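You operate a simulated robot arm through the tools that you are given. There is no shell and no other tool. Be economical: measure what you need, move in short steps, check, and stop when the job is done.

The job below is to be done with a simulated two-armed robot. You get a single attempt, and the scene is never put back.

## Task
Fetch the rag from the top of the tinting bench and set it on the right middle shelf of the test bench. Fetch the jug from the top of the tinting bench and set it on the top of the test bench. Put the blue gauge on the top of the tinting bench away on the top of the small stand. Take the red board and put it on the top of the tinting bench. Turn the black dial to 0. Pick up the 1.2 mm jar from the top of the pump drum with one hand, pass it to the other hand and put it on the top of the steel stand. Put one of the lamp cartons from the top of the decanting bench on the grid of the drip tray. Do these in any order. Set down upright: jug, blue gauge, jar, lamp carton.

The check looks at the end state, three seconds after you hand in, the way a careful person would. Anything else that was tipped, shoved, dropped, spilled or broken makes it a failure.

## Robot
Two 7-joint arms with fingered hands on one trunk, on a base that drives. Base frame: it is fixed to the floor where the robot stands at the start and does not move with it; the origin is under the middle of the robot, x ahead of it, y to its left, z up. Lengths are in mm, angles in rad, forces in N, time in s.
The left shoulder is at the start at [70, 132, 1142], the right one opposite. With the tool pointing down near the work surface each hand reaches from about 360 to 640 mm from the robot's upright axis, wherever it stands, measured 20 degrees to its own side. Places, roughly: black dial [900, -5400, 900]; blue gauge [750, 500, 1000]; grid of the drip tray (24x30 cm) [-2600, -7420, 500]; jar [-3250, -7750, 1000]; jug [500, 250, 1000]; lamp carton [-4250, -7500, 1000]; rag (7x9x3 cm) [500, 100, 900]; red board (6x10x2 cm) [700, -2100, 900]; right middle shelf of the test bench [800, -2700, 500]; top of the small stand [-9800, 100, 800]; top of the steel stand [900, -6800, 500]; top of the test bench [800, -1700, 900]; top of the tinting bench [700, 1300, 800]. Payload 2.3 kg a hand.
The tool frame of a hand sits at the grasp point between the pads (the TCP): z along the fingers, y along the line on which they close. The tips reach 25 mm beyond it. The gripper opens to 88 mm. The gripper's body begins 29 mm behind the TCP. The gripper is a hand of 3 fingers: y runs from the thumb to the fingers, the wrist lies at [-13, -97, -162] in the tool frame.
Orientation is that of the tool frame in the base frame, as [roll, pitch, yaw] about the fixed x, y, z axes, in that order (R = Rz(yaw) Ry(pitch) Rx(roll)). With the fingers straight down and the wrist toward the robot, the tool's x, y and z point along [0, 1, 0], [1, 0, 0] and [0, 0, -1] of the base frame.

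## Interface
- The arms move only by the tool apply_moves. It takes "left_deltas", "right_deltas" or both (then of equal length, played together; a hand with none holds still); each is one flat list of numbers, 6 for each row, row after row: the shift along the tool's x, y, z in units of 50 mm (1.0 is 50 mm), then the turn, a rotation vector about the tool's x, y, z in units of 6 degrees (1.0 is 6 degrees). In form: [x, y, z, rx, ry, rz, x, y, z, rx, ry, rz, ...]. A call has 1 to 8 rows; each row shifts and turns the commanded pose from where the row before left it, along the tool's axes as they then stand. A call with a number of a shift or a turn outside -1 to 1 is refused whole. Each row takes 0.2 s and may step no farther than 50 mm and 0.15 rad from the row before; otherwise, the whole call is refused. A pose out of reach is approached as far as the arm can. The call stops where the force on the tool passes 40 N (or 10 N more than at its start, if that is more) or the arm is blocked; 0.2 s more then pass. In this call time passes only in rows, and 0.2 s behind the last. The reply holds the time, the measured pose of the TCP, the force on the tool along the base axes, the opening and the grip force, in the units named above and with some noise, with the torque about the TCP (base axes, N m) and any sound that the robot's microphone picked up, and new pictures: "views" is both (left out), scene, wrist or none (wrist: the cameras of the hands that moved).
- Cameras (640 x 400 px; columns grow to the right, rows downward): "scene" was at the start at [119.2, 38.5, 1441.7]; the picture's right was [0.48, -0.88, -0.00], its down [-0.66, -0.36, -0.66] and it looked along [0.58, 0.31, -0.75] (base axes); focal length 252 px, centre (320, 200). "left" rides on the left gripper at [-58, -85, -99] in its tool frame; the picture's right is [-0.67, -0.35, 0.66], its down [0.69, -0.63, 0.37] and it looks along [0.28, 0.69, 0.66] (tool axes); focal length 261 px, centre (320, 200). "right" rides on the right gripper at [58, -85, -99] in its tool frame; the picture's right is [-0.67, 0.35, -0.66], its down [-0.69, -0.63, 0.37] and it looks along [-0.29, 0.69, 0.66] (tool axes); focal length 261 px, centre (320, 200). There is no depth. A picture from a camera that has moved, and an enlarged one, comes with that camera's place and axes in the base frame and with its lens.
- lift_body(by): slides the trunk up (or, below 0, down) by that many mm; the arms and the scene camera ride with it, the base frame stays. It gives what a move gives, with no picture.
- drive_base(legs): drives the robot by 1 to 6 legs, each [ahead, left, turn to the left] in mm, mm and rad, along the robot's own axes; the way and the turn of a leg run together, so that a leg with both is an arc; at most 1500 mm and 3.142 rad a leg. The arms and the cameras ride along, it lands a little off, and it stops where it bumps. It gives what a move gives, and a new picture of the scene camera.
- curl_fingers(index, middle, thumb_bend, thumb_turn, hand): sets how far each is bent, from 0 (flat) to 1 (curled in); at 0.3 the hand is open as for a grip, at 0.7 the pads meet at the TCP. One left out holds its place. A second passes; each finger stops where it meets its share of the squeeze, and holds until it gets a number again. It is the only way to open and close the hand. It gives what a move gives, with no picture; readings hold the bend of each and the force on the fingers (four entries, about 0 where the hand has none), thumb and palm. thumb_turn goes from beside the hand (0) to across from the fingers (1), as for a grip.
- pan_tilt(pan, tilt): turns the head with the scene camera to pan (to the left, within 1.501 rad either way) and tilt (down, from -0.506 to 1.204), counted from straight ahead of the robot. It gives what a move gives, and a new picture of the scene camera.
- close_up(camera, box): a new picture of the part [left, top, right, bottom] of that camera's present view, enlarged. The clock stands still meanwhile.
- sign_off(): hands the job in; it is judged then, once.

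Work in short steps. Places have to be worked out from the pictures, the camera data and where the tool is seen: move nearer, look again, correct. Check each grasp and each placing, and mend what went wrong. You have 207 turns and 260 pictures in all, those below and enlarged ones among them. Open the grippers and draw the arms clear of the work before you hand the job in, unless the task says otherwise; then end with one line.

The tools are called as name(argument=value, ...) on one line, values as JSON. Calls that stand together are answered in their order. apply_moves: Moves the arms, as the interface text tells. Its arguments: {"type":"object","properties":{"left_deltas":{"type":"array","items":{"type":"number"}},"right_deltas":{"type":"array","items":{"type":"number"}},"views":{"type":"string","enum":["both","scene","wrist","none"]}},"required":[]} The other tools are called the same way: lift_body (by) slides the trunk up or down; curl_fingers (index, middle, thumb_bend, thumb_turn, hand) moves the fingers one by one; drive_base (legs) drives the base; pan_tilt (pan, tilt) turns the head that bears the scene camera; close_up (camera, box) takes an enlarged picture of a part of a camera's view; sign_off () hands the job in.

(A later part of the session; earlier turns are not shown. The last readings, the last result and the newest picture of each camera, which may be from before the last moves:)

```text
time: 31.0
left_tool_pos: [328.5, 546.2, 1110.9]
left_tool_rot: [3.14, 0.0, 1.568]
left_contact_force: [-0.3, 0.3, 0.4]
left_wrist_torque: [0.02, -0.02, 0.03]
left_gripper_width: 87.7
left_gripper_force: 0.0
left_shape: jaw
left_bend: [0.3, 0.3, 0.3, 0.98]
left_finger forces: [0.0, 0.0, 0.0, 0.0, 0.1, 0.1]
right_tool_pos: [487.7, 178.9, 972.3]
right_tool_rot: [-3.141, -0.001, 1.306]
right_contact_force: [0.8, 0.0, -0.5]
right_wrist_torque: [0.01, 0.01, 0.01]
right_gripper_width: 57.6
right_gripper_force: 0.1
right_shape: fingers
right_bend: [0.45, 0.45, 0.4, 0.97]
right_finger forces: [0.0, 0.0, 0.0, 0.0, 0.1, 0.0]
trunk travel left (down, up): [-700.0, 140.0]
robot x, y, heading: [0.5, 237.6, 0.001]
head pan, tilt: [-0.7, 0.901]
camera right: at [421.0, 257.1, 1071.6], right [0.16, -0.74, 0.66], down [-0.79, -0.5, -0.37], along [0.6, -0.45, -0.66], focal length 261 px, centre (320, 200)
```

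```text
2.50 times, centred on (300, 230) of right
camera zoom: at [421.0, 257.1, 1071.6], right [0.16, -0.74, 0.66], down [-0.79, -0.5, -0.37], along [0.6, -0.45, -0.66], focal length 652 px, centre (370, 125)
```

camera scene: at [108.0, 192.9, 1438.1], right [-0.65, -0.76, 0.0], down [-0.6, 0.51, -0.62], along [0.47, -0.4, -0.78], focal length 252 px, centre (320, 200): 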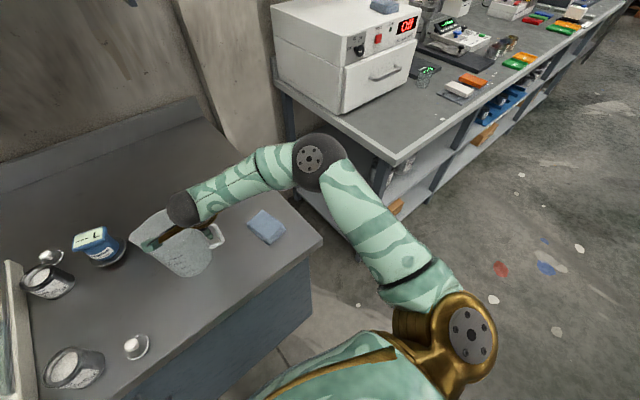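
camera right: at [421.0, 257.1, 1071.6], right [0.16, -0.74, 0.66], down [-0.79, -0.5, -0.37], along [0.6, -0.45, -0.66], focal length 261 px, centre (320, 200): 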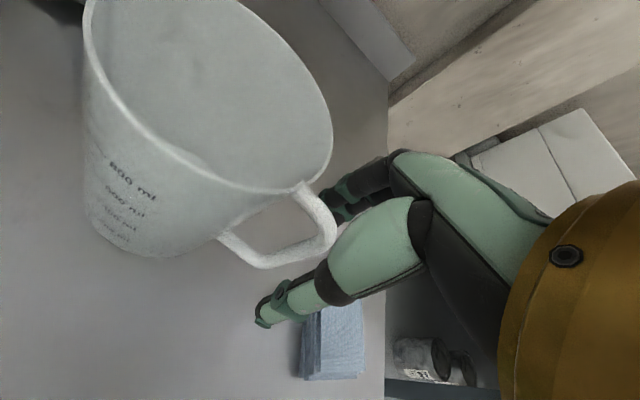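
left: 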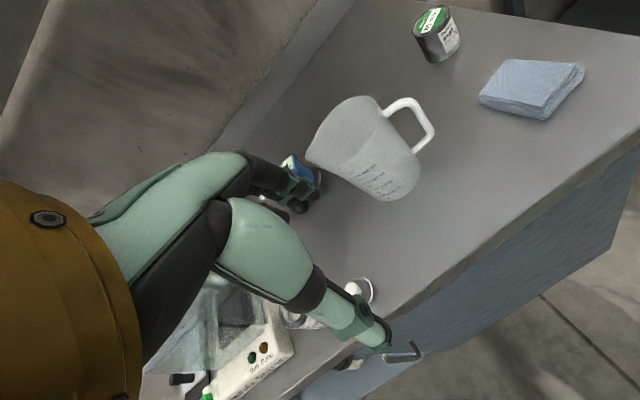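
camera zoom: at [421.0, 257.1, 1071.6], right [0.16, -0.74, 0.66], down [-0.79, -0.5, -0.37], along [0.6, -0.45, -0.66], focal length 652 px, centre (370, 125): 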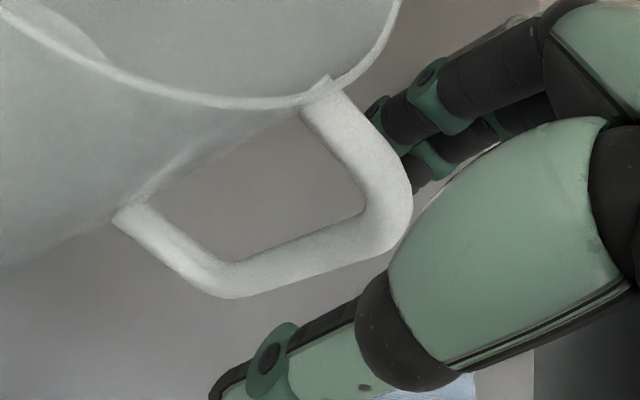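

Now the bar is clearly visible: it lies ≈11 mm outward and ≈7 mm toward the fingers from TCP. I shift accordingly and check.

apply_moves(right_deltas=[-0.24, 0.13, 0, 0, 0, 0], views="none")

close_up(camera="right", box=[200, 150, 400, 310])

```text
time: 31.4
left_tool_pos: [330.1, 545.6, 1111.2]
left_tool_rot: [3.141, 0.0, 1.567]
left_contact_force: [0.6, -0.1, 0.5]
left_wrist_torque: [-0.03, 0.0, -0.04]
left_gripper_width: 87.5
left_gripper_force: 0.1
left_shape: jaw
left_bend: [0.3, 0.3, 0.3, 0.98]
left_finger forces: [0.1, 0.0, 0.1, 0.1, 0.0, 0.0]
right_tool_pos: [490.5, 166.8, 971.4]
right_tool_rot: [-3.141, 0.001, 1.308]
right_contact_force: [-0.4, -0.6, 0.7]
right_wrist_torque: [0.01, 0.01, 0.03]
right_gripper_width: 57.9
right_gripper_force: 0.0
right_shape: fingers
right_bend: [0.45, 0.45, 0.4, 0.97]
right_finger forces: [0.0, 0.0, 0.0, 0.0, 0.0, 0.0]
trunk travel left (down, up): [-700.0, 140.0]
robot x, y, heading: [0.3, 243.2, -0.004]
head pan, tilt: [-0.7, 0.901]
```

```text
2.50 times, centred on (300, 230) of right
camera zoom: at [424.9, 243.8, 1071.9], right [0.16, -0.74, 0.65], down [-0.79, -0.5, -0.37], along [0.6, -0.45, -0.66], focal length 652 px, centre (370, 125)
```

zoom: 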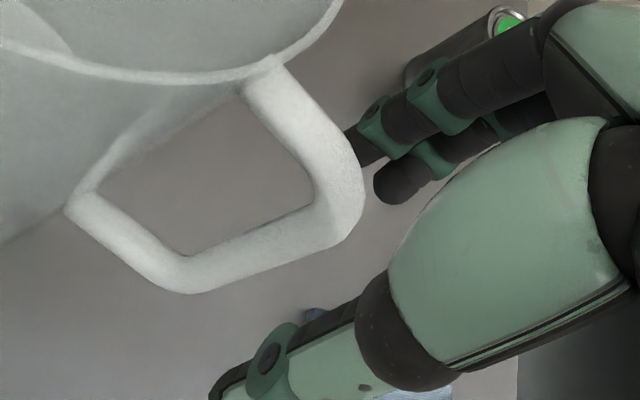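

The bar now projects right at the TCP. I close the hand.

curl_fingers(hand="right", index=0.75, middle=0.75, thumb_bend=0.75)

close_up(camera="right", box=[160, 100, 480, 300])

```text
time: 32.4
left_tool_pos: [330.8, 547.2, 1111.0]
left_tool_rot: [-3.141, 0.001, 1.566]
left_contact_force: [-0.9, -1.0, 0.8]
left_wrist_torque: [0.04, 0.04, 0.01]
left_gripper_width: 87.6
left_gripper_force: 0.1
left_shape: jaw
left_bend: [0.3, 0.3, 0.3, 0.98]
left_finger forces: [0.0, 0.0, 0.0, 0.1, 0.0, 0.0]
right_tool_pos: [489.9, 166.9, 972.4]
right_tool_rot: [-3.141, 0.0, 1.31]
right_contact_force: [1.0, 0.2, -0.3]
right_wrist_torque: [0.03, 0.07, -0.01]
right_gripper_width: 2.1
right_gripper_force: 6.3
right_shape: fingers
right_bend: [0.73, 0.75, 0.68, 0.97]
right_finger forces: [6.2, 0.0, 0.0, 0.0, 6.6, 0.1]
trunk travel left (down, up): [-700.0, 140.0]
robot x, y, heading: [-0.1, 239.5, -0.007]
head pan, tilt: [-0.7, 0.901]
```

```text
2.00 times, centred on (320, 200) of right
camera zoom: at [424.7, 244.4, 1072.0], right [0.16, -0.74, 0.66], down [-0.79, -0.5, -0.37], along [0.6, -0.45, -0.66], focal length 521 px, centre (320, 200)
```

zoom: 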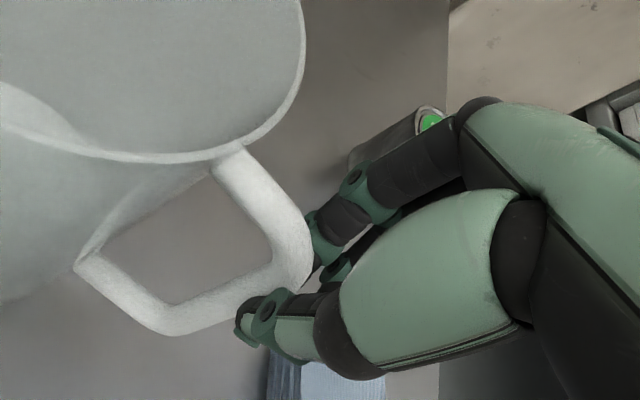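

Index and thumb met just outside the bar. I open slightly, move ~10 mm inward, and close again.

curl_fingers(hand="right", index=0.5, middle=0.5, thumb_bend=0.45)

apply_moves(right_deltas=[0.2, 0, 0.05, 0, 0, 0], views="none")

curl_fingers(hand="right", index=0.75, middle=0.75, thumb_bend=0.75)

close_up(camera="right", box=[160, 100, 480, 300])

```text
time: 33.4
left_tool_pos: [330.4, 546.0, 1111.2]
left_tool_rot: [3.142, 0.001, 1.567]
left_contact_force: [-0.2, 0.1, -0.4]
left_wrist_torque: [0.04, -0.02, 0.0]
left_gripper_width: 87.7
left_gripper_force: 0.1
left_shape: jaw
left_bend: [0.3, 0.3, 0.3, 0.98]
left_finger forces: [0.0, 0.0, 0.0, 0.0, 0.0, 0.0]
right_tool_pos: [491.1, 165.9, 971.8]
right_tool_rot: [3.141, 0.001, 1.308]
right_contact_force: [-0.1, 0.2, -1.1]
right_wrist_torque: [-0.02, -0.02, 0.03]
right_gripper_width: 46.9
right_gripper_force: 0.0
right_shape: fingers
right_bend: [0.5, 0.5, 0.45, 0.97]
right_finger forces: [0.0, 0.0, 0.0, 0.1, 0.0, 0.0]
trunk travel left (down, up): [-700.0, 140.0]
robot x, y, heading: [3.2, 242.2, -0.005]
head pan, tilt: [-0.7, 0.901]
```

```text
time: 33.8
left_tool_pos: [330.5, 547.6, 1109.6]
left_tool_rot: [3.141, -0.002, 1.568]
left_contact_force: [0.4, -0.4, 0.5]
left_wrist_torque: [0.04, 0.0, -0.01]
left_gripper_width: 87.3
left_gripper_force: 0.1
left_shape: jaw
left_bend: [0.3, 0.3, 0.3, 0.98]
left_finger forces: [0.0, 0.0, 0.1, 0.1, 0.1, 0.0]
right_tool_pos: [493.8, 176.6, 970.9]
right_tool_rot: [-3.141, 0.001, 1.311]
right_contact_force: [-0.8, -0.7, 0.3]
right_wrist_torque: [0.0, -0.02, 0.01]
right_gripper_width: 46.8
right_gripper_force: 0.2
right_shape: fingers
right_bend: [0.5, 0.5, 0.45, 0.97]
right_finger forces: [0.1, 0.0, 0.0, 0.0, 0.0, 0.1]
trunk travel left (down, up): [-700.0, 140.0]
robot x, y, heading: [-0.8, 239.9, -0.005]
head pan, tilt: [-0.7, 0.901]
```

```text
time: 34.8
left_tool_pos: [329.3, 546.8, 1111.2]
left_tool_rot: [-3.141, 0.0, 1.566]
left_contact_force: [-0.5, 0.5, -0.3]
left_wrist_torque: [0.01, 0.0, 0.02]
left_gripper_width: 87.6
left_gripper_force: 0.1
left_shape: jaw
left_bend: [0.3, 0.3, 0.3, 0.98]
left_finger forces: [0.0, 0.1, 0.0, 0.0, 0.1, 0.0]
right_tool_pos: [494.5, 175.7, 969.0]
right_tool_rot: [3.141, -0.001, 1.309]
right_contact_force: [-0.2, -0.7, -0.1]
right_wrist_torque: [0.0, -0.03, -0.03]
right_gripper_width: 0.0
right_gripper_force: 5.0
right_shape: fingers
right_bend: [0.74, 0.74, 0.71, 0.96]
right_finger forces: [0.0, 3.7, 0.1, 0.1, 6.4, 0.0]
trunk travel left (down, up): [-700.0, 140.0]
robot x, y, heading: [2.9, 239.5, -0.004]
head pan, tilt: [-0.7, 0.901]
```

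```text
2.00 times, centred on (320, 200) of right
camera zoom: at [427.4, 254.2, 1069.1], right [0.16, -0.74, 0.66], down [-0.79, -0.5, -0.37], along [0.6, -0.45, -0.66], focal length 521 px, centre (320, 200)
```

zoom: 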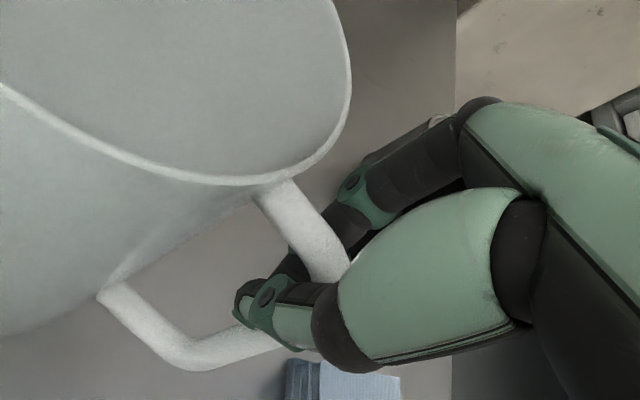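

Now the hand is inside the loop (bar outward of the thumb). I open, shift ~6 mm outward, and inspect before closing.

curl_fingers(hand="right", index=0.5, middle=0.5, thumb_bend=0.45)

close_up(camera="right", box=[200, 150, 400, 310])

```text
time: 35.8
left_tool_pos: [331.1, 546.9, 1111.0]
left_tool_rot: [-3.141, 0.001, 1.568]
left_contact_force: [0.1, -1.1, -1.0]
left_wrist_torque: [-0.02, 0.02, 0.05]
left_gripper_width: 87.5
left_gripper_force: 0.0
left_shape: jaw
left_bend: [0.3, 0.3, 0.3, 0.98]
left_finger forces: [0.0, 0.0, 0.0, 0.0, 0.0, 0.0]
right_tool_pos: [493.4, 176.8, 968.9]
right_tool_rot: [3.141, 0.0, 1.309]
right_contact_force: [-0.4, -0.8, -0.5]
right_wrist_torque: [-0.01, 0.03, 0.01]
right_gripper_width: 46.6
right_gripper_force: 0.1
right_shape: fingers
right_bend: [0.5, 0.5, 0.45, 0.97]
right_finger forces: [0.0, 0.0, 0.1, 0.1, 0.0, 0.1]
trunk travel left (down, up): [-700.0, 140.0]
robot x, y, heading: [1.4, 240.5, -0.01]
head pan, tilt: [-0.7, 0.901]
```

```text
2.50 times, centred on (300, 230) of right
camera zoom: at [427.3, 254.2, 1069.1], right [0.16, -0.74, 0.66], down [-0.79, -0.5, -0.37], along [0.6, -0.45, -0.66], focal length 652 px, centre (370, 125)
```

zoom: 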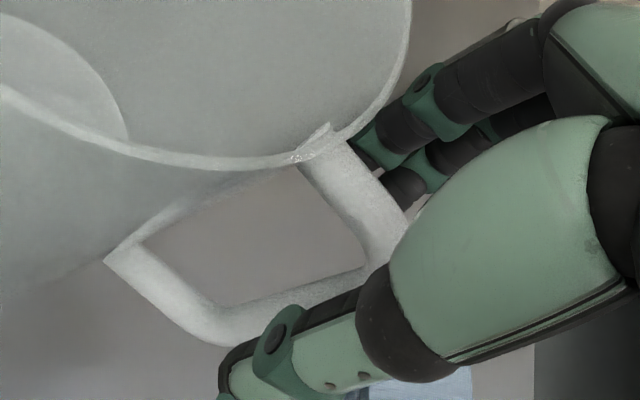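

Bar is ~12 mm outward of TCP now. Shift outward and look.

apply_moves(right_deltas=[-0.24, -0.06, 0, 0, 0, 0], views="none")

close_up(camera="right", box=[200, 150, 400, 310])

```text
time: 36.2
left_tool_pos: [329.3, 546.2, 1110.7]
left_tool_rot: [-3.14, -0.001, 1.566]
left_contact_force: [0.5, -0.9, 0.1]
left_wrist_torque: [0.01, -0.01, -0.01]
left_gripper_width: 87.8
left_gripper_force: 0.1
left_shape: jaw
left_bend: [0.3, 0.3, 0.3, 0.98]
left_finger forces: [0.0, 0.0, 0.1, 0.0, 0.0, 0.0]
right_tool_pos: [487.7, 165.0, 968.3]
right_tool_rot: [-3.141, -0.002, 1.309]
right_contact_force: [0.5, -0.3, -0.2]
right_wrist_torque: [0.03, 0.02, 0.02]
right_gripper_width: 46.7
right_gripper_force: 0.0
right_shape: fingers
right_bend: [0.5, 0.5, 0.45, 0.97]
right_finger forces: [0.1, 0.1, 0.0, 0.0, 0.0, 0.0]
trunk travel left (down, up): [-700.0, 140.0]
robot x, y, heading: [-1.8, 242.3, -0.004]
head pan, tilt: [-0.7, 0.901]
```

```text
2.50 times, centred on (300, 230) of right
camera zoom: at [421.2, 242.7, 1069.5], right [0.16, -0.74, 0.65], down [-0.79, -0.5, -0.37], along [0.6, -0.45, -0.66], focal length 652 px, centre (370, 125)
```

zoom: 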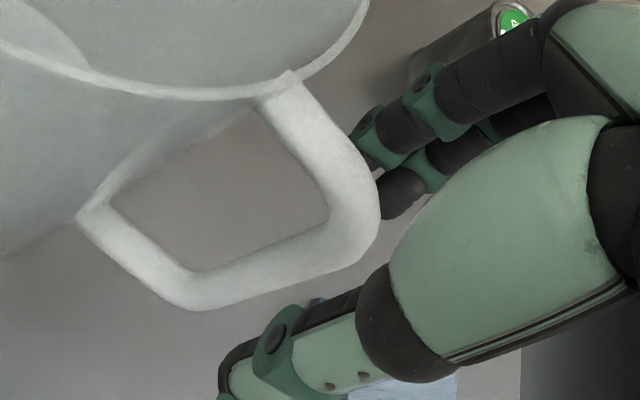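

I close here and do a small lift test.

curl_fingers(hand="right", index=0.8, middle=0.8, thumb_bend=0.7)

apply_moves(right_deltas=[0, 0, -0.2, 0, 0, 0], views="wrist")

close_up(camera="right", box=[200, 150, 400, 310])

```text
time: 37.2
left_tool_pos: [329.1, 548.0, 1110.2]
left_tool_rot: [-3.141, -0.001, 1.568]
left_contact_force: [-0.1, -0.3, 0.4]
left_wrist_torque: [0.01, -0.01, 0.02]
left_gripper_width: 87.7
left_gripper_force: 0.1
left_shape: jaw
left_bend: [0.3, 0.3, 0.3, 0.98]
left_finger forces: [0.0, 0.0, 0.0, 0.1, 0.0, 0.1]
right_tool_pos: [487.5, 166.4, 968.7]
right_tool_rot: [3.141, 0.001, 1.308]
right_contact_force: [-0.5, -0.7, -0.8]
right_wrist_torque: [0.01, 0.01, 0.02]
right_gripper_width: 4.3
right_gripper_force: 8.2
right_shape: fingers
right_bend: [0.78, 0.8, 0.64, 0.98]
right_finger forces: [8.0, 0.5, 0.0, 0.1, 7.8, 0.1]
trunk travel left (down, up): [-700.0, 140.0]
robot x, y, heading: [1.2, 242.8, -0.004]
head pan, tilt: [-0.7, 0.901]
```

```text
time: 37.6
left_tool_pos: [329.0, 547.0, 1110.3]
left_tool_rot: [-3.142, 0.0, 1.568]
left_contact_force: [-1.2, 0.1, -0.2]
left_wrist_torque: [0.01, 0.01, -0.01]
left_gripper_width: 87.6
left_gripper_force: 0.1
left_shape: jaw
left_bend: [0.3, 0.3, 0.3, 0.98]
left_finger forces: [0.0, 0.0, 0.0, 0.0, 0.0, 0.0]
right_tool_pos: [488.2, 164.5, 980.1]
right_tool_rot: [3.141, 0.001, 1.309]
right_contact_force: [-0.6, 0.3, 0.1]
right_wrist_torque: [-0.04, 0.01, 0.0]
right_gripper_width: 4.4
right_gripper_force: 7.1
right_shape: fingers
right_bend: [0.78, 0.8, 0.63, 0.97]
right_finger forces: [7.7, 0.2, 0.0, 0.0, 7.7, 0.0]
trunk travel left (down, up): [-700.0, 140.0]
robot x, y, heading: [0.3, 241.8, -0.008]
head pan, tilt: [-0.7, 0.901]
camera right: at [421.7, 243.1, 1079.3], right [0.16, -0.74, 0.66], down [-0.79, -0.5, -0.37], along [0.6, -0.45, -0.66], focal length 261 px, centre (320, 200)
```

right: 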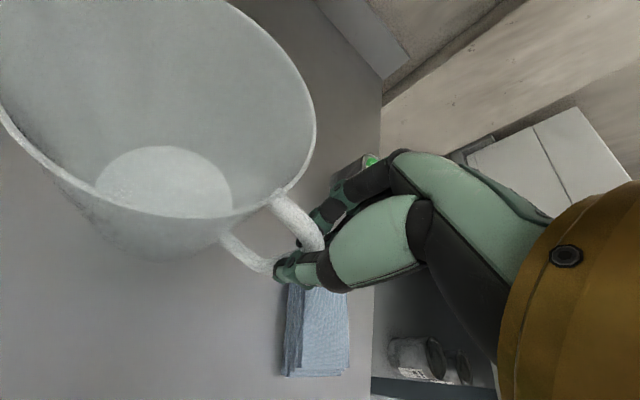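

```text
2.50 times, centred on (300, 230) of right
camera zoom: at [421.7, 243.1, 1079.3], right [0.16, -0.74, 0.66], down [-0.79, -0.5, -0.37], along [0.6, -0.45, -0.66], focal length 652 px, centre (370, 125)
```

zoom: 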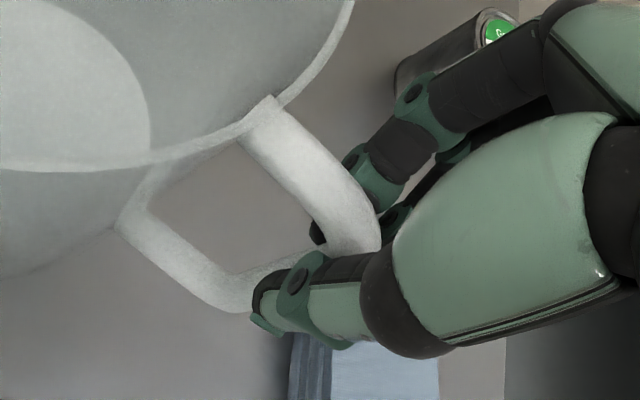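

The pinch from above keeps missing. A horizontal approach from outside the handle (fingers stacked along the vertical bar) is much more robust. I open and retreat upward.

curl_fingers(hand="right", index=0.3, middle=0.3, thumb_bend=0.3)

apply_moves(right_deltas=[-0.1, 0, -0.5, 0, 0, 0, 0, 0, -1, 0, 0, 0, 0, 0, -1, 0, 0, 0, -1, 0, 0, 0, 0, 0, -1, 0, 0, 0, 0, 0, -1, 0, 0, 0, 0, 0], views="both")

```text
time: 38.6
left_tool_pos: [328.9, 547.7, 1111.1]
left_tool_rot: [3.14, -0.001, 1.568]
left_contact_force: [0.0, -0.4, 0.2]
left_wrist_torque: [0.01, -0.01, 0.0]
left_gripper_width: 87.7
left_gripper_force: 0.1
left_shape: jaw
left_bend: [0.3, 0.3, 0.3, 0.98]
left_finger forces: [0.1, 0.1, 0.1, 0.0, 0.1, 0.0]
right_tool_pos: [487.9, 167.0, 978.7]
right_tool_rot: [3.141, -0.001, 1.308]
right_contact_force: [-0.1, -0.1, -0.2]
right_wrist_torque: [-0.01, -0.03, -0.01]
right_gripper_width: 84.4
right_gripper_force: 0.0
right_shape: fingers
right_bend: [0.3, 0.3, 0.3, 0.97]
right_finger forces: [0.1, 0.0, 0.1, 0.1, 0.0, 0.0]
trunk travel left (down, up): [-700.0, 140.0]
robot x, y, heading: [3.3, 238.4, -0.001]
head pan, tilt: [-0.7, 0.901]
```

```text
time: 40.0
left_tool_pos: [328.7, 544.2, 1111.5]
left_tool_rot: [3.141, -0.001, 1.566]
left_contact_force: [0.4, -0.3, -0.1]
left_wrist_torque: [0.0, 0.02, 0.02]
left_gripper_width: 87.6
left_gripper_force: 0.1
left_shape: jaw
left_bend: [0.3, 0.3, 0.3, 0.98]
left_finger forces: [0.0, 0.0, 0.0, 0.0, 0.0, 0.1]
right_tool_pos: [446.6, 14.6, 1104.8]
right_tool_rot: [-3.142, -0.002, 1.31]
right_contact_force: [-0.1, -0.2, -0.6]
right_wrist_torque: [0.02, 0.0, -0.06]
right_gripper_width: 84.6
right_gripper_force: 0.0
right_shape: fingers
right_bend: [0.3, 0.3, 0.3, 0.97]
right_finger forces: [0.0, 0.0, 0.0, 0.0, 0.0, 0.0]
trunk travel left (down, up): [-700.0, 140.0]
robot x, y, heading: [-1.2, 239.1, -0.003]
head pan, tilt: [-0.7, 0.901]
camera scene: at [106.9, 191.0, 1438.1], right [-0.65, -0.76, 0.0], down [-0.6, 0.51, -0.62], along [0.47, -0.4, -0.78], focal length 252 px, centre (320, 200)
camera right: at [380.2, 92.0, 1203.7], right [0.16, -0.74, 0.65], down [-0.78, -0.5, -0.37], along [0.6, -0.45, -0.66], focal length 261 px, centre (320, 200)
```

scene: 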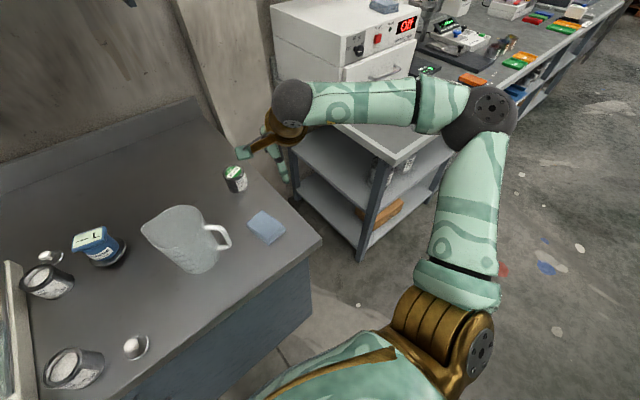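
right: 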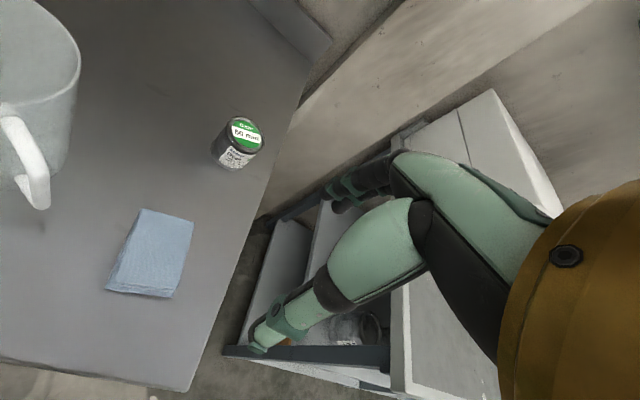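

The jug is upright, slightly rotated. I rotate the right hand +90° about tool y, so the fingers point horizontally toward +y.

apply_moves(right_deltas=[0, 0, 0, 0, 1, 0, 0, 0, 0, 0, 1, 0, 0, 0, 0, 0, 1, 0, 0, 0, 0, 0, 1, 0, 0, 0, 0, 0, 1, 0, 0, 0, 0, 0, 1, 0, 0, 0, 0, 0, 1, 0, 0, 0, 0, 0, 1, 0], views="none")

apply_moves(right_deltas=[0, 0, 0, 0, 1, 0, 0, 0, 0, 0, 1, 0, 0, 0, 0, 0, 1, 0, 0, 0, 0, 0, 1, 0, 0, 0, 0, 0, 1, 0, 0, 0, 0, 0, 1, 0, 0, 0, 0, 0, 1, 0], views="both")

close_up(camera="scene", box=[120, 180, 280, 280])

```text
time: 41.8
left_tool_pos: [330.3, 545.7, 1110.1]
left_tool_rot: [3.141, 0.0, 1.569]
left_contact_force: [1.0, -0.2, 0.0]
left_wrist_torque: [-0.01, 0.03, 0.01]
left_gripper_width: 87.7
left_gripper_force: 0.1
left_shape: jaw
left_bend: [0.3, 0.3, 0.3, 0.98]
left_finger forces: [0.1, 0.0, 0.0, 0.0, 0.1, 0.0]
right_tool_pos: [446.9, 15.6, 1105.0]
right_tool_rot: [3.139, -0.842, 1.311]
right_contact_force: [-0.7, 0.1, -0.1]
right_wrist_torque: [0.01, 0.01, -0.01]
right_gripper_width: 84.3
right_gripper_force: 0.0
right_shape: fingers
right_bend: [0.3, 0.3, 0.3, 0.97]
right_finger forces: [0.0, 0.0, 0.0, 0.0, 0.0, 0.0]
trunk travel left (down, up): [-700.0, 140.0]
robot x, y, heading: [0.0, 243.9, -0.004]
head pan, tilt: [-0.7, 0.901]
```

```text
time: 43.4
left_tool_pos: [329.7, 546.5, 1111.4]
left_tool_rot: [-3.141, 0.001, 1.566]
left_contact_force: [0.2, -0.4, 0.1]
left_wrist_torque: [-0.01, 0.04, 0.04]
left_gripper_width: 87.6
left_gripper_force: 0.0
left_shape: jaw
left_bend: [0.3, 0.3, 0.3, 0.98]
left_finger forces: [0.0, 0.1, 0.0, 0.1, 0.0, 0.1]
right_tool_pos: [447.0, 23.7, 1113.0]
right_tool_rot: [-3.095, -1.471, 1.278]
right_contact_force: [-1.3, 0.8, -0.2]
right_wrist_torque: [0.06, 0.04, 0.01]
right_gripper_width: 84.4
right_gripper_force: 0.2
right_shape: fingers
right_bend: [0.3, 0.3, 0.3, 0.97]
right_finger forces: [0.1, 0.0, 0.0, 0.0, 0.1, 0.0]
right hand out of reach, approached as far as the arm can: row 6, 7
trunk travel left (down, up): [-700.0, 140.0]
robot x, y, heading: [-0.6, 240.2, -0.005]
head pan, tilt: [-0.7, 0.901]
camera scene: at [108.1, 192.5, 1438.1], right [-0.65, -0.76, 0.0], down [-0.6, 0.51, -0.62], along [0.47, -0.4, -0.78], focal length 252 px, centre (320, 200)
camera right: at [343.9, -47.0, 1181.7], right [0.16, -0.78, -0.6], down [-0.54, 0.44, -0.71], along [0.82, 0.44, -0.35], focal length 261 px, centre (320, 200)
```

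scene: 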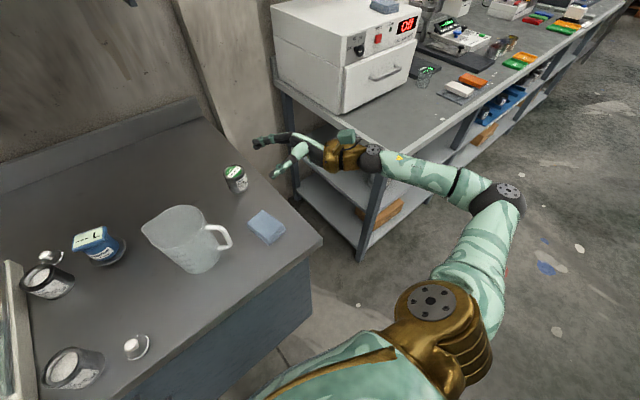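
right: 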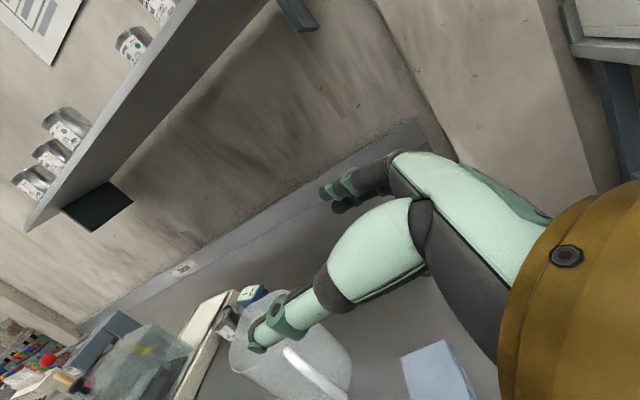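

```text
4.00 times, centred on (200, 230) of scene
camera zoom: at [108.1, 192.5, 1438.1], right [-0.65, -0.76, 0.0], down [-0.6, 0.51, -0.62], along [0.47, -0.4, -0.78], focal length 1010 px, centre (800, 80)
```

zoom: 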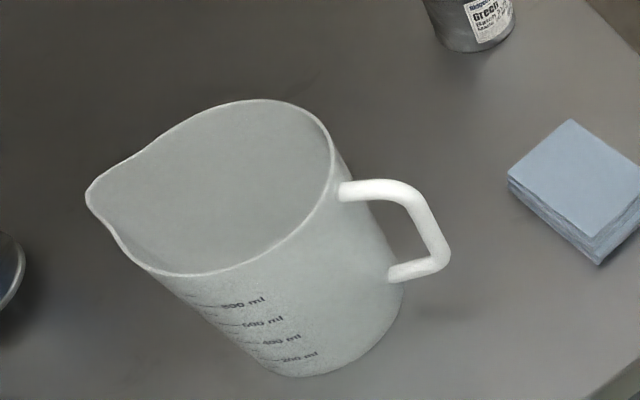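

Re-solving with both cameras, the handle bar is at ≈(474,166), z 893–960 (lower than I assumed—that's why I missed). I yaw the hand to align with the handle (approach 61°) and come down to a standoff at z≈935.

apply_moves(right_deltas=[0, 0, 0, -0.83, 0.1, 0, 0, 0, 0, -0.83, 0.1, 0, 0, 0, 0, -0.83, 0.2, 0, -0.89, -0.225, 0.235, 0, 0.2, 0, -0.89, -0.225, 0.235, 0, 0.2, 0, -0.89, -0.225, 0.235, 0, 0.1, 0, -0.89, -0.225, 0.235, 0, 0, 0], views="both")

```text
time: 45.0
left_tool_pos: [330.5, 546.8, 1109.0]
left_tool_rot: [-3.14, 0.0, 1.568]
left_contact_force: [-0.3, 0.0, 0.2]
left_wrist_torque: [0.02, 0.03, 0.01]
left_gripper_width: 87.4
left_gripper_force: 0.1
left_shape: jaw
left_bend: [0.3, 0.3, 0.3, 0.98]
left_finger forces: [0.1, 0.0, 0.0, 0.0, 0.0, 0.0]
right_tool_pos: [438.6, 87.6, 935.4]
right_tool_rot: [0.136, -1.525, -2.223]
right_contact_force: [-0.4, 0.3, 0.1]
right_wrist_torque: [-0.03, -0.01, -0.02]
right_gripper_width: 84.5
right_gripper_force: 0.0
right_shape: fingers
right_bend: [0.3, 0.3, 0.3, 0.97]
right_finger forces: [0.0, 0.0, 0.1, 0.0, 0.1, 0.0]
right hand out of reach, approached as far as the arm can: row 2
trunk travel left (down, up): [-700.0, 140.0]
robot x, y, heading: [-4.3, 240.8, -0.006]
head pan, tilt: [-0.7, 0.901]
camera scene: at [109.1, 193.2, 1438.1], right [-0.65, -0.76, 0.0], down [-0.6, 0.51, -0.62], along [0.47, -0.4, -0.78], focal length 252 px, centre (320, 200)
camera right: at [315.4, 42.1, 988.0], right [0.0, -0.72, -0.7], down [-0.35, 0.65, -0.67], along [0.94, 0.24, -0.25], focal length 261 px, centre (320, 200)
```

scene: 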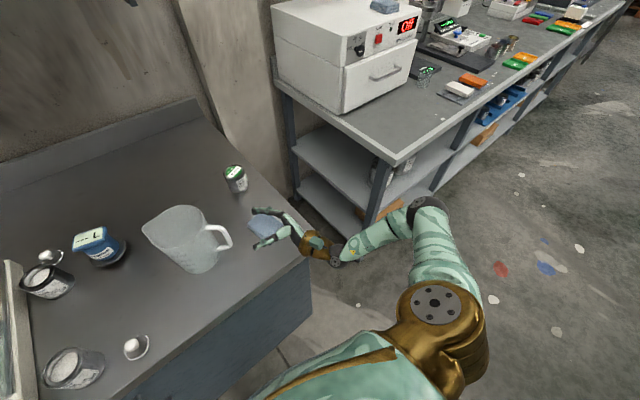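
right: 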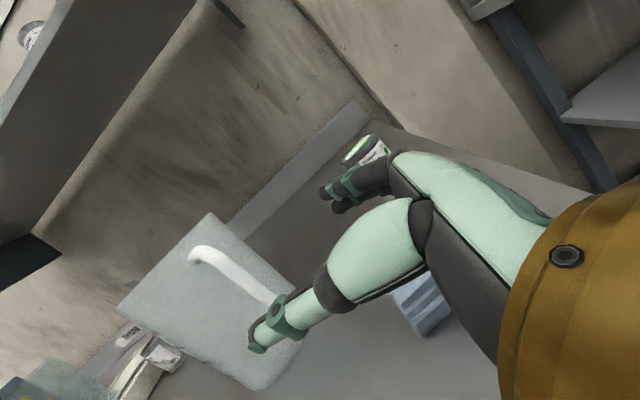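

The bar projects where expected. I advance 85 mm along the fingers, with an 8 mm shift toward the thumb side.

apply_moves(right_deltas=[-0.04, -0.16, 0.3, 0, 0, 0, -0.02, 0, 0.7, 0, 0, 0, -0.02, 0, 0.7, 0, 0, 0], views="both")

close_up(camera="scene", box=[160, 190, 320, 290])

```text
time: 45.8
left_tool_pos: [330.8, 548.9, 1109.6]
left_tool_rot: [3.14, 0.001, 1.567]
left_contact_force: [-0.1, 0.4, 0.8]
left_wrist_torque: [0.02, -0.01, -0.01]
left_gripper_width: 87.7
left_gripper_force: 0.0
left_shape: jaw
left_bend: [0.3, 0.3, 0.3, 0.98]
left_finger forces: [0.0, 0.0, 0.1, 0.0, 0.1, 0.0]
right_tool_pos: [473.1, 168.8, 933.8]
right_tool_rot: [0.146, -1.53, -2.232]
right_contact_force: [0.6, 0.2, 0.5]
right_wrist_torque: [0.0, -0.01, -0.02]
right_gripper_width: 84.7
right_gripper_force: 0.1
right_shape: fingers
right_bend: [0.3, 0.3, 0.3, 0.97]
right_finger forces: [0.1, 0.0, 0.0, 0.0, 0.0, 0.0]
trunk travel left (down, up): [-700.0, 140.0]
robot x, y, heading: [1.1, 244.6, -0.001]
head pan, tilt: [-0.7, 0.901]
camera scene: at [108.9, 194.1, 1438.1], right [-0.65, -0.76, 0.0], down [-0.6, 0.51, -0.62], along [0.47, -0.4, -0.78], focal length 252 px, centre (320, 200)
camera right: at [350.3, 121.7, 988.5], right [0.0, -0.72, -0.69], down [-0.35, 0.65, -0.67], along [0.94, 0.24, -0.25], focal length 261 px, centre (320, 200)
```

scene: 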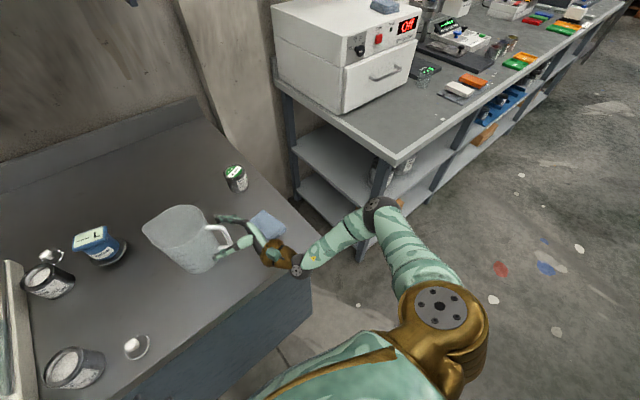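
right: 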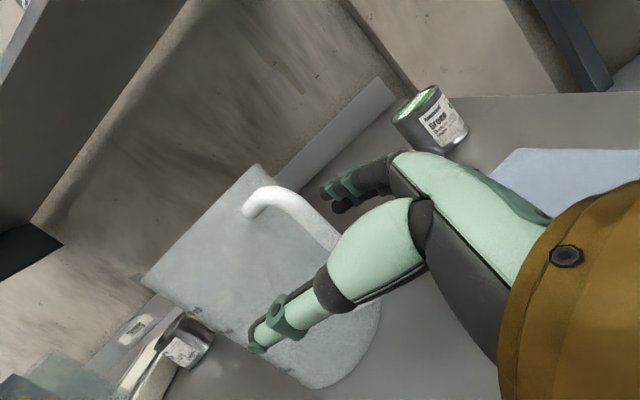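

```text
4.00 times, centred on (240, 240) of scene
camera zoom: at [108.9, 194.1, 1438.1], right [-0.65, -0.76, 0.0], down [-0.6, 0.51, -0.62], along [0.47, -0.4, -0.78], focal length 1010 px, centre (640, 40)
```

zoom: 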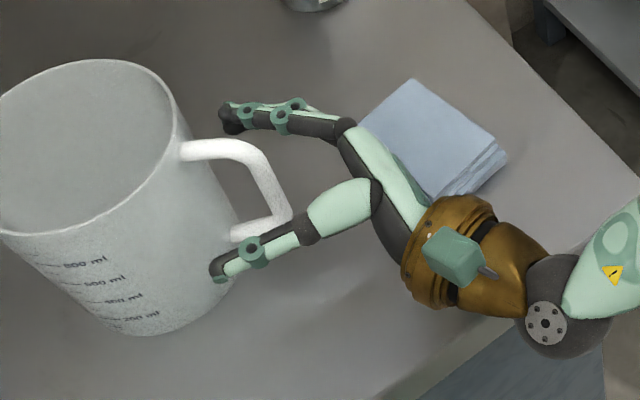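

The bar is clearly between thumb and fingers. Closing.

curl_fingers(hand="right", index=0.8, middle=0.8, thumb_bend=0.8)

close_up(camera="scene", box=[160, 190, 320, 290])

```text
time: 46.8
left_tool_pos: [328.7, 547.5, 1110.9]
left_tool_rot: [-3.141, 0.002, 1.566]
left_contact_force: [0.9, 0.0, 0.4]
left_wrist_torque: [-0.02, 0.02, -0.01]
left_gripper_width: 87.7
left_gripper_force: 0.2
left_shape: jaw
left_bend: [0.3, 0.3, 0.3, 0.98]
left_finger forces: [0.1, 0.1, 0.0, 0.1, 0.0, 0.0]
right_tool_pos: [474.3, 167.3, 934.6]
right_tool_rot: [0.114, -1.528, -2.201]
right_contact_force: [0.3, -0.6, 0.7]
right_wrist_torque: [0.01, 0.0, 0.01]
right_gripper_width: 0.3
right_gripper_force: 0.0
right_shape: fingers
right_bend: [0.77, 0.8, 0.74, 0.97]
right_finger forces: [0.0, 0.1, 0.0, 0.1, 0.0, 0.0]
trunk travel left (down, up): [-700.0, 140.0]
robot x, y, heading: [-0.4, 240.6, -0.007]
head pan, tilt: [-0.7, 0.901]
```

```text
4.00 times, centred on (240, 240) of scene
camera zoom: at [108.1, 192.8, 1438.1], right [-0.65, -0.76, 0.0], down [-0.6, 0.51, -0.62], along [0.47, -0.4, -0.78], focal length 1010 px, centre (640, 40)
```

zoom: 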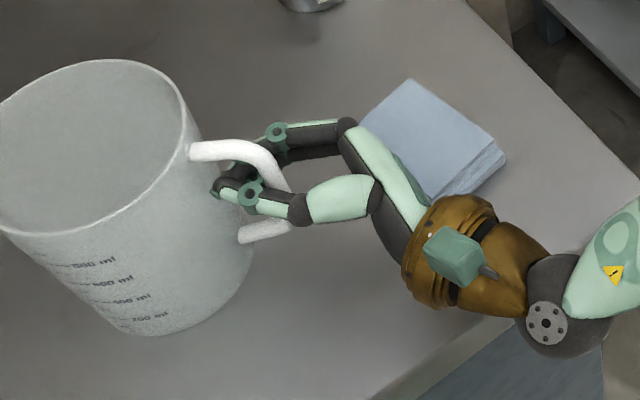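

Fingers closed around the bar, which sits ~12 mm behind the pads. I open a little, retreat 13 mm, and close again.

curl_fingers(hand="right", index=0.45, middle=0.45, thumb_bend=0.45)

apply_moves(right_deltas=[0, 0, -0.28, 0, 0, 0], views="none")

curl_fingers(hand="right", index=0.8, middle=0.8, thumb_bend=0.8)

close_up(camera="scene", box=[160, 190, 320, 290])

```text
time: 47.8
left_tool_pos: [329.6, 547.0, 1110.2]
left_tool_rot: [-3.141, 0.0, 1.568]
left_contact_force: [0.5, 0.1, 0.8]
left_wrist_torque: [-0.01, 0.02, 0.03]
left_gripper_width: 87.6
left_gripper_force: 0.0
left_shape: jaw
left_bend: [0.3, 0.3, 0.3, 0.98]
left_finger forces: [0.0, 0.0, 0.0, 0.0, 0.0, 0.1]
right_tool_pos: [474.0, 167.6, 934.6]
right_tool_rot: [0.123, -1.528, -2.208]
right_contact_force: [0.1, -0.8, 0.2]
right_wrist_torque: [-0.01, 0.0, 0.05]
right_gripper_width: 52.2
right_gripper_force: 0.2
right_shape: fingers
right_bend: [0.45, 0.45, 0.45, 0.97]
right_finger forces: [0.0, 0.0, 0.1, 0.1, 0.0, 0.0]
trunk travel left (down, up): [-700.0, 140.0]
robot x, y, heading: [-0.3, 238.5, -0.003]
head pan, tilt: [-0.7, 0.901]
```

```text
time: 48.2
left_tool_pos: [329.2, 545.5, 1109.9]
left_tool_rot: [-3.14, 0.002, 1.565]
left_contact_force: [0.4, 0.3, -0.8]
left_wrist_torque: [0.0, -0.01, 0.0]
left_gripper_width: 87.6
left_gripper_force: 0.0
left_shape: jaw
left_bend: [0.3, 0.3, 0.3, 0.98]
left_finger forces: [0.0, 0.0, 0.0, 0.0, 0.0, 0.0]
right_tool_pos: [465.2, 154.5, 935.6]
right_tool_rot: [0.076, -1.527, -2.162]
right_contact_force: [-0.5, 1.0, 0.5]
right_wrist_torque: [-0.01, 0.01, 0.01]
right_gripper_width: 52.1
right_gripper_force: 0.1
right_shape: fingers
right_bend: [0.45, 0.45, 0.45, 0.97]
right_finger forces: [0.0, 0.0, 0.0, 0.0, 0.0, 0.0]
trunk travel left (down, up): [-700.0, 140.0]
robot x, y, heading: [-4.0, 242.3, -0.005]
head pan, tilt: [-0.7, 0.901]
```

```text
time: 49.2
left_tool_pos: [329.4, 547.2, 1110.2]
left_tool_rot: [-3.14, 0.001, 1.568]
left_contact_force: [-0.8, -0.3, -0.4]
left_wrist_torque: [0.02, 0.02, 0.04]
left_gripper_width: 87.7
left_gripper_force: 0.1
left_shape: jaw
left_bend: [0.3, 0.3, 0.3, 0.98]
left_finger forces: [0.0, 0.0, 0.0, 0.0, 0.0, 0.0]
right_tool_pos: [466.2, 155.1, 934.8]
right_tool_rot: [0.102, -1.529, -2.187]
right_contact_force: [-0.3, -0.2, -0.2]
right_wrist_torque: [0.0, -0.02, -0.05]
right_gripper_width: 0.1
right_gripper_force: 0.0
right_shape: fingers
right_bend: [0.77, 0.8, 0.73, 0.97]
right_finger forces: [0.1, 0.1, 0.0, 0.0, 0.1, 0.1]
trunk travel left (down, up): [-700.0, 140.0]
robot x, y, heading: [2.1, 238.7, -0.002]
head pan, tilt: [-0.7, 0.901]
```

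```text
4.00 times, centred on (240, 240) of scene
camera zoom: at [108.0, 192.8, 1438.1], right [-0.65, -0.76, 0.0], down [-0.6, 0.51, -0.62], along [0.47, -0.4, -0.78], focal length 1010 px, centre (640, 40)
```

zoom: 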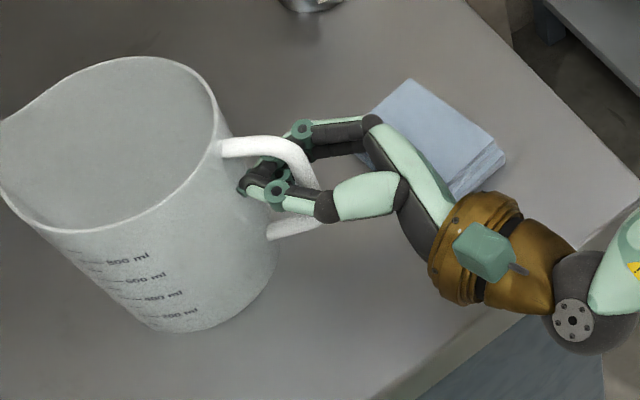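

The jug was dragged along since the half-open fingers still hooked. I open fully to 0.3, retreat 14 mm, and close.

curl_fingers(hand="right", index=0.25, middle=0.25, thumb_bend=0.25)

apply_moves(right_deltas=[0, 0, -0.32, 0, 0, 0], views="none")

close_up(camera="scene", box=[160, 190, 320, 290])

curl_fingers(hand="right", index=0.8, middle=0.8, thumb_bend=0.8)

close_up(camera="scene", box=[160, 190, 320, 290])

```text
time: 50.2
left_tool_pos: [329.7, 546.0, 1110.2]
left_tool_rot: [3.141, 0.0, 1.567]
left_contact_force: [-0.4, 0.7, 0.4]
left_wrist_torque: [0.01, -0.04, 0.0]
left_gripper_width: 87.8
left_gripper_force: 0.0
left_shape: jaw
left_bend: [0.3, 0.3, 0.3, 0.98]
left_finger forces: [0.0, 0.0, 0.0, 0.0, 0.0, 0.1]
right_tool_pos: [465.9, 153.3, 933.6]
right_tool_rot: [0.141, -1.527, -2.226]
right_contact_force: [-0.4, 0.2, -0.4]
right_wrist_torque: [-0.03, 0.03, 0.03]
right_gripper_width: 93.7
right_gripper_force: 0.0
right_shape: fingers
right_bend: [0.25, 0.25, 0.25, 0.97]
right_finger forces: [0.0, 0.0, 0.0, 0.0, 0.0, 0.1]
trunk travel left (down, up): [-700.0, 140.0]
robot x, y, heading: [2.9, 241.9, 0.001]
head pan, tilt: [-0.7, 0.901]
```

```text
time: 50.6
left_tool_pos: [330.6, 546.9, 1110.0]
left_tool_rot: [-3.141, 0.001, 1.566]
left_contact_force: [-0.5, -0.5, -0.4]
left_wrist_torque: [0.0, 0.04, 0.0]
left_gripper_width: 87.6
left_gripper_force: 0.0
left_shape: jaw
left_bend: [0.3, 0.3, 0.3, 0.98]
left_finger forces: [0.0, 0.0, 0.0, 0.1, 0.0, 0.1]
right_tool_pos: [457.9, 140.0, 933.5]
right_tool_rot: [0.121, -1.529, -2.207]
right_contact_force: [1.4, 0.7, -0.1]
right_wrist_torque: [-0.03, 0.02, 0.0]
right_gripper_width: 94.0
right_gripper_force: 0.0
right_shape: fingers
right_bend: [0.25, 0.25, 0.25, 0.97]
right_finger forces: [0.1, 0.0, 0.0, 0.1, 0.1, 0.1]
trunk travel left (down, up): [-700.0, 140.0]
robot x, y, heading: [0.1, 242.0, -0.003]
head pan, tilt: [-0.7, 0.901]
```

```text
4.00 times, centred on (240, 240) of scene
camera zoom: at [107.5, 192.0, 1438.1], right [-0.65, -0.76, 0.0], down [-0.6, 0.51, -0.62], along [0.47, -0.4, -0.78], focal length 1010 px, centre (640, 40)
```

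zoom: 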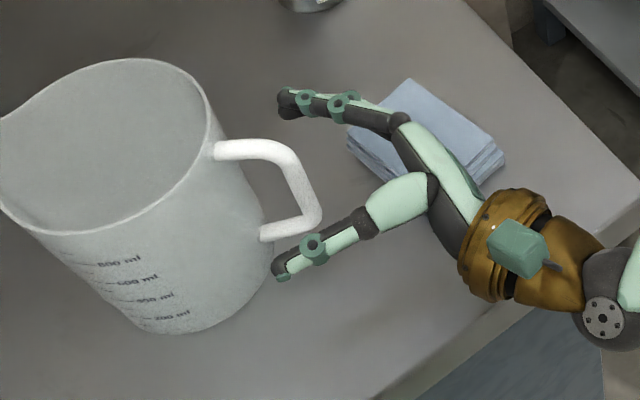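

```text
time: 51.6
left_tool_pos: [328.2, 547.5, 1110.6]
left_tool_rot: [3.141, 0.0, 1.568]
left_contact_force: [-0.1, -0.4, 0.7]
left_wrist_torque: [0.02, -0.01, 0.0]
left_gripper_width: 87.7
left_gripper_force: 0.1
left_shape: jaw
left_bend: [0.3, 0.3, 0.3, 0.98]
left_finger forces: [0.1, 0.0, 0.1, 0.0, 0.1, 0.0]
right_tool_pos: [456.8, 141.4, 932.9]
right_tool_rot: [0.131, -1.529, -2.216]
right_contact_force: [0.2, -0.2, -0.4]
right_wrist_torque: [0.02, 0.02, 0.03]
right_gripper_width: 0.0
right_gripper_force: 0.0
right_shape: fingers
right_bend: [0.77, 0.8, 0.74, 0.97]
right_finger forces: [0.0, 0.0, 0.0, 0.1, 0.0, 0.0]
trunk travel left (down, up): [-700.0, 140.0]
robot x, y, heading: [1.5, 240.6, -0.007]
head pan, tilt: [-0.7, 0.901]
```

```text
4.00 times, centred on (240, 240) of scene
camera zoom: at [107.9, 192.6, 1438.1], right [-0.65, -0.76, 0.0], down [-0.6, 0.51, -0.62], along [0.47, -0.4, -0.78], focal length 1010 px, centre (640, 40)
```

zoom: 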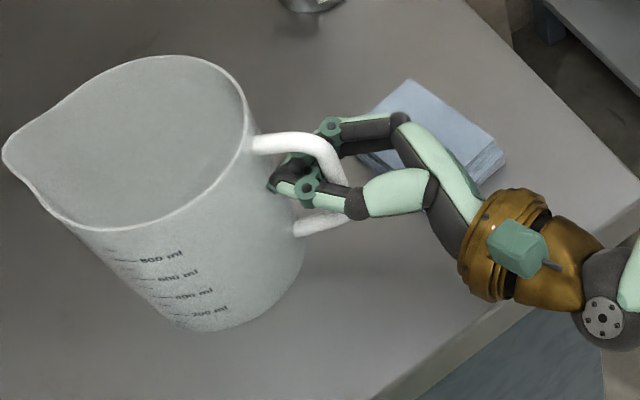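

Closing hooks and pulls the bar toward the palm. I'll use that: open the thumb, curl index and middle fully so they press the bar into the palm.

curl_fingers(hand="right", thumb_bend=0.4, index=0.8, middle=0.8)

curl_fingers(hand="right", index=1.0, middle=1.0)

close_up(camera="scene", box=[160, 190, 320, 290])

```text
time: 52.6
left_tool_pos: [329.6, 546.7, 1109.9]
left_tool_rot: [-3.14, 0.002, 1.566]
left_contact_force: [0.6, 0.5, 0.8]
left_wrist_torque: [0.01, 0.01, -0.02]
left_gripper_width: 87.6
left_gripper_force: 0.1
left_shape: jaw
left_bend: [0.3, 0.3, 0.3, 0.98]
left_finger forces: [0.0, 0.1, 0.0, 0.1, 0.1, 0.1]
right_tool_pos: [457.3, 140.3, 933.1]
right_tool_rot: [0.125, -1.529, -2.21]
right_contact_force: [-0.9, 0.2, 0.3]
right_wrist_torque: [0.02, 0.02, 0.01]
right_gripper_width: 18.8
right_gripper_force: 0.2
right_shape: fingers
right_bend: [0.8, 0.8, 0.4, 0.97]
right_finger forces: [0.0, 0.1, 0.0, 0.1, 0.1, 0.0]
trunk travel left (down, up): [-700.0, 140.0]
robot x, y, heading: [-3.7, 241.5, -0.002]
head pan, tilt: [-0.7, 0.901]
```

```text
time: 53.6
left_tool_pos: [329.1, 546.2, 1110.9]
left_tool_rot: [-3.14, -0.001, 1.569]
left_contact_force: [1.2, 0.4, -0.3]
left_wrist_torque: [0.01, 0.05, -0.05]
left_gripper_width: 87.6
left_gripper_force: 0.1
left_shape: jaw
left_bend: [0.3, 0.3, 0.3, 0.98]
left_finger forces: [0.0, 0.1, 0.0, 0.0, 0.0, 0.0]
right_tool_pos: [458.2, 140.8, 933.5]
right_tool_rot: [0.12, -1.53, -2.206]
right_contact_force: [0.7, -0.3, -0.8]
right_wrist_torque: [-0.01, 0.03, 0.0]
right_gripper_width: 48.3
right_gripper_force: 0.5
right_shape: fingers
right_bend: [1.0, 1.0, 0.4, 0.97]
right_finger forces: [0.1, 0.0, 0.0, 0.1, 0.1, 0.0]
trunk travel left (down, up): [-700.0, 140.0]
robot x, y, heading: [-0.4, 240.2, 0.0]
head pan, tilt: [-0.7, 0.901]
```

```text
4.00 times, centred on (240, 240) of scene
camera zoom: at [107.9, 192.7, 1438.1], right [-0.65, -0.76, 0.0], down [-0.6, 0.51, -0.62], along [0.47, -0.4, -0.78], focal length 1010 px, centre (640, 40)
```

zoom: 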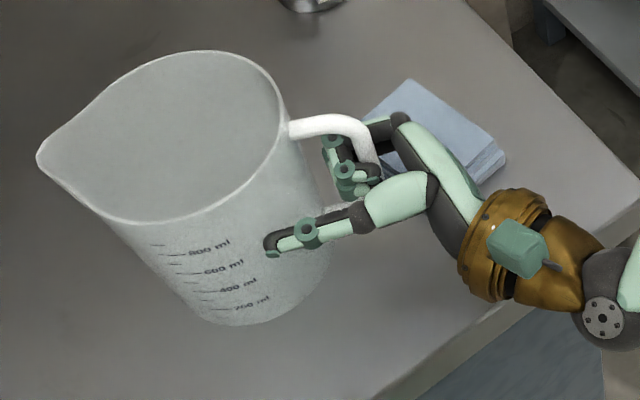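

Fingers hook the bar well near the palm. Now close the thumb over it.

curl_fingers(hand="right", thumb_bend=1.0)

close_up(camera="scene", box=[160, 190, 320, 290])

```text
time: 54.6
left_tool_pos: [329.9, 546.3, 1110.5]
left_tool_rot: [-3.14, 0.0, 1.569]
left_contact_force: [-0.5, -1.0, 0.3]
left_wrist_torque: [-0.05, -0.02, -0.02]
left_gripper_width: 87.6
left_gripper_force: 0.1
left_shape: jaw
left_bend: [0.3, 0.3, 0.3, 0.98]
left_finger forces: [0.0, 0.0, 0.0, 0.0, 0.0, 0.1]
right_tool_pos: [457.7, 140.3, 933.4]
right_tool_rot: [0.095, -1.529, -2.181]
right_contact_force: [0.7, 0.2, 0.7]
right_wrist_torque: [-0.02, -0.03, 0.02]
right_gripper_width: 25.0
right_gripper_force: 1.1
right_shape: fingers
right_bend: [1.0, 1.0, 0.92, 0.97]
right_finger forces: [1.1, 0.2, 0.0, 0.0, 0.0, 0.0]
trunk travel left (down, up): [-700.0, 140.0]
robot x, y, heading: [2.5, 240.9, -0.002]
head pan, tilt: [-0.7, 0.901]
```

```text
4.00 times, centred on (240, 240) of scene
camera zoom: at [108.1, 192.8, 1438.1], right [-0.65, -0.76, 0.0], down [-0.6, 0.51, -0.62], along [0.47, -0.4, -0.78], focal length 1010 px, centre (640, 40)
```

zoom: 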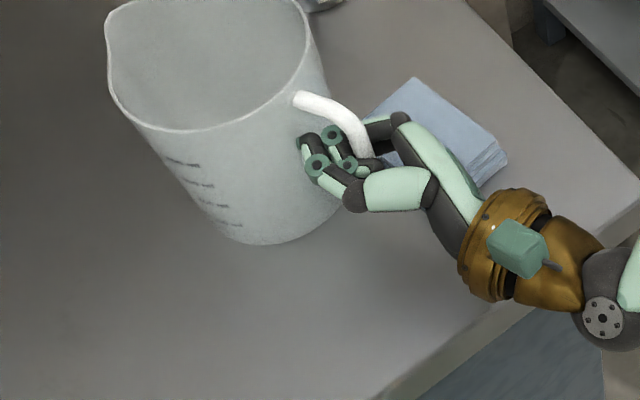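

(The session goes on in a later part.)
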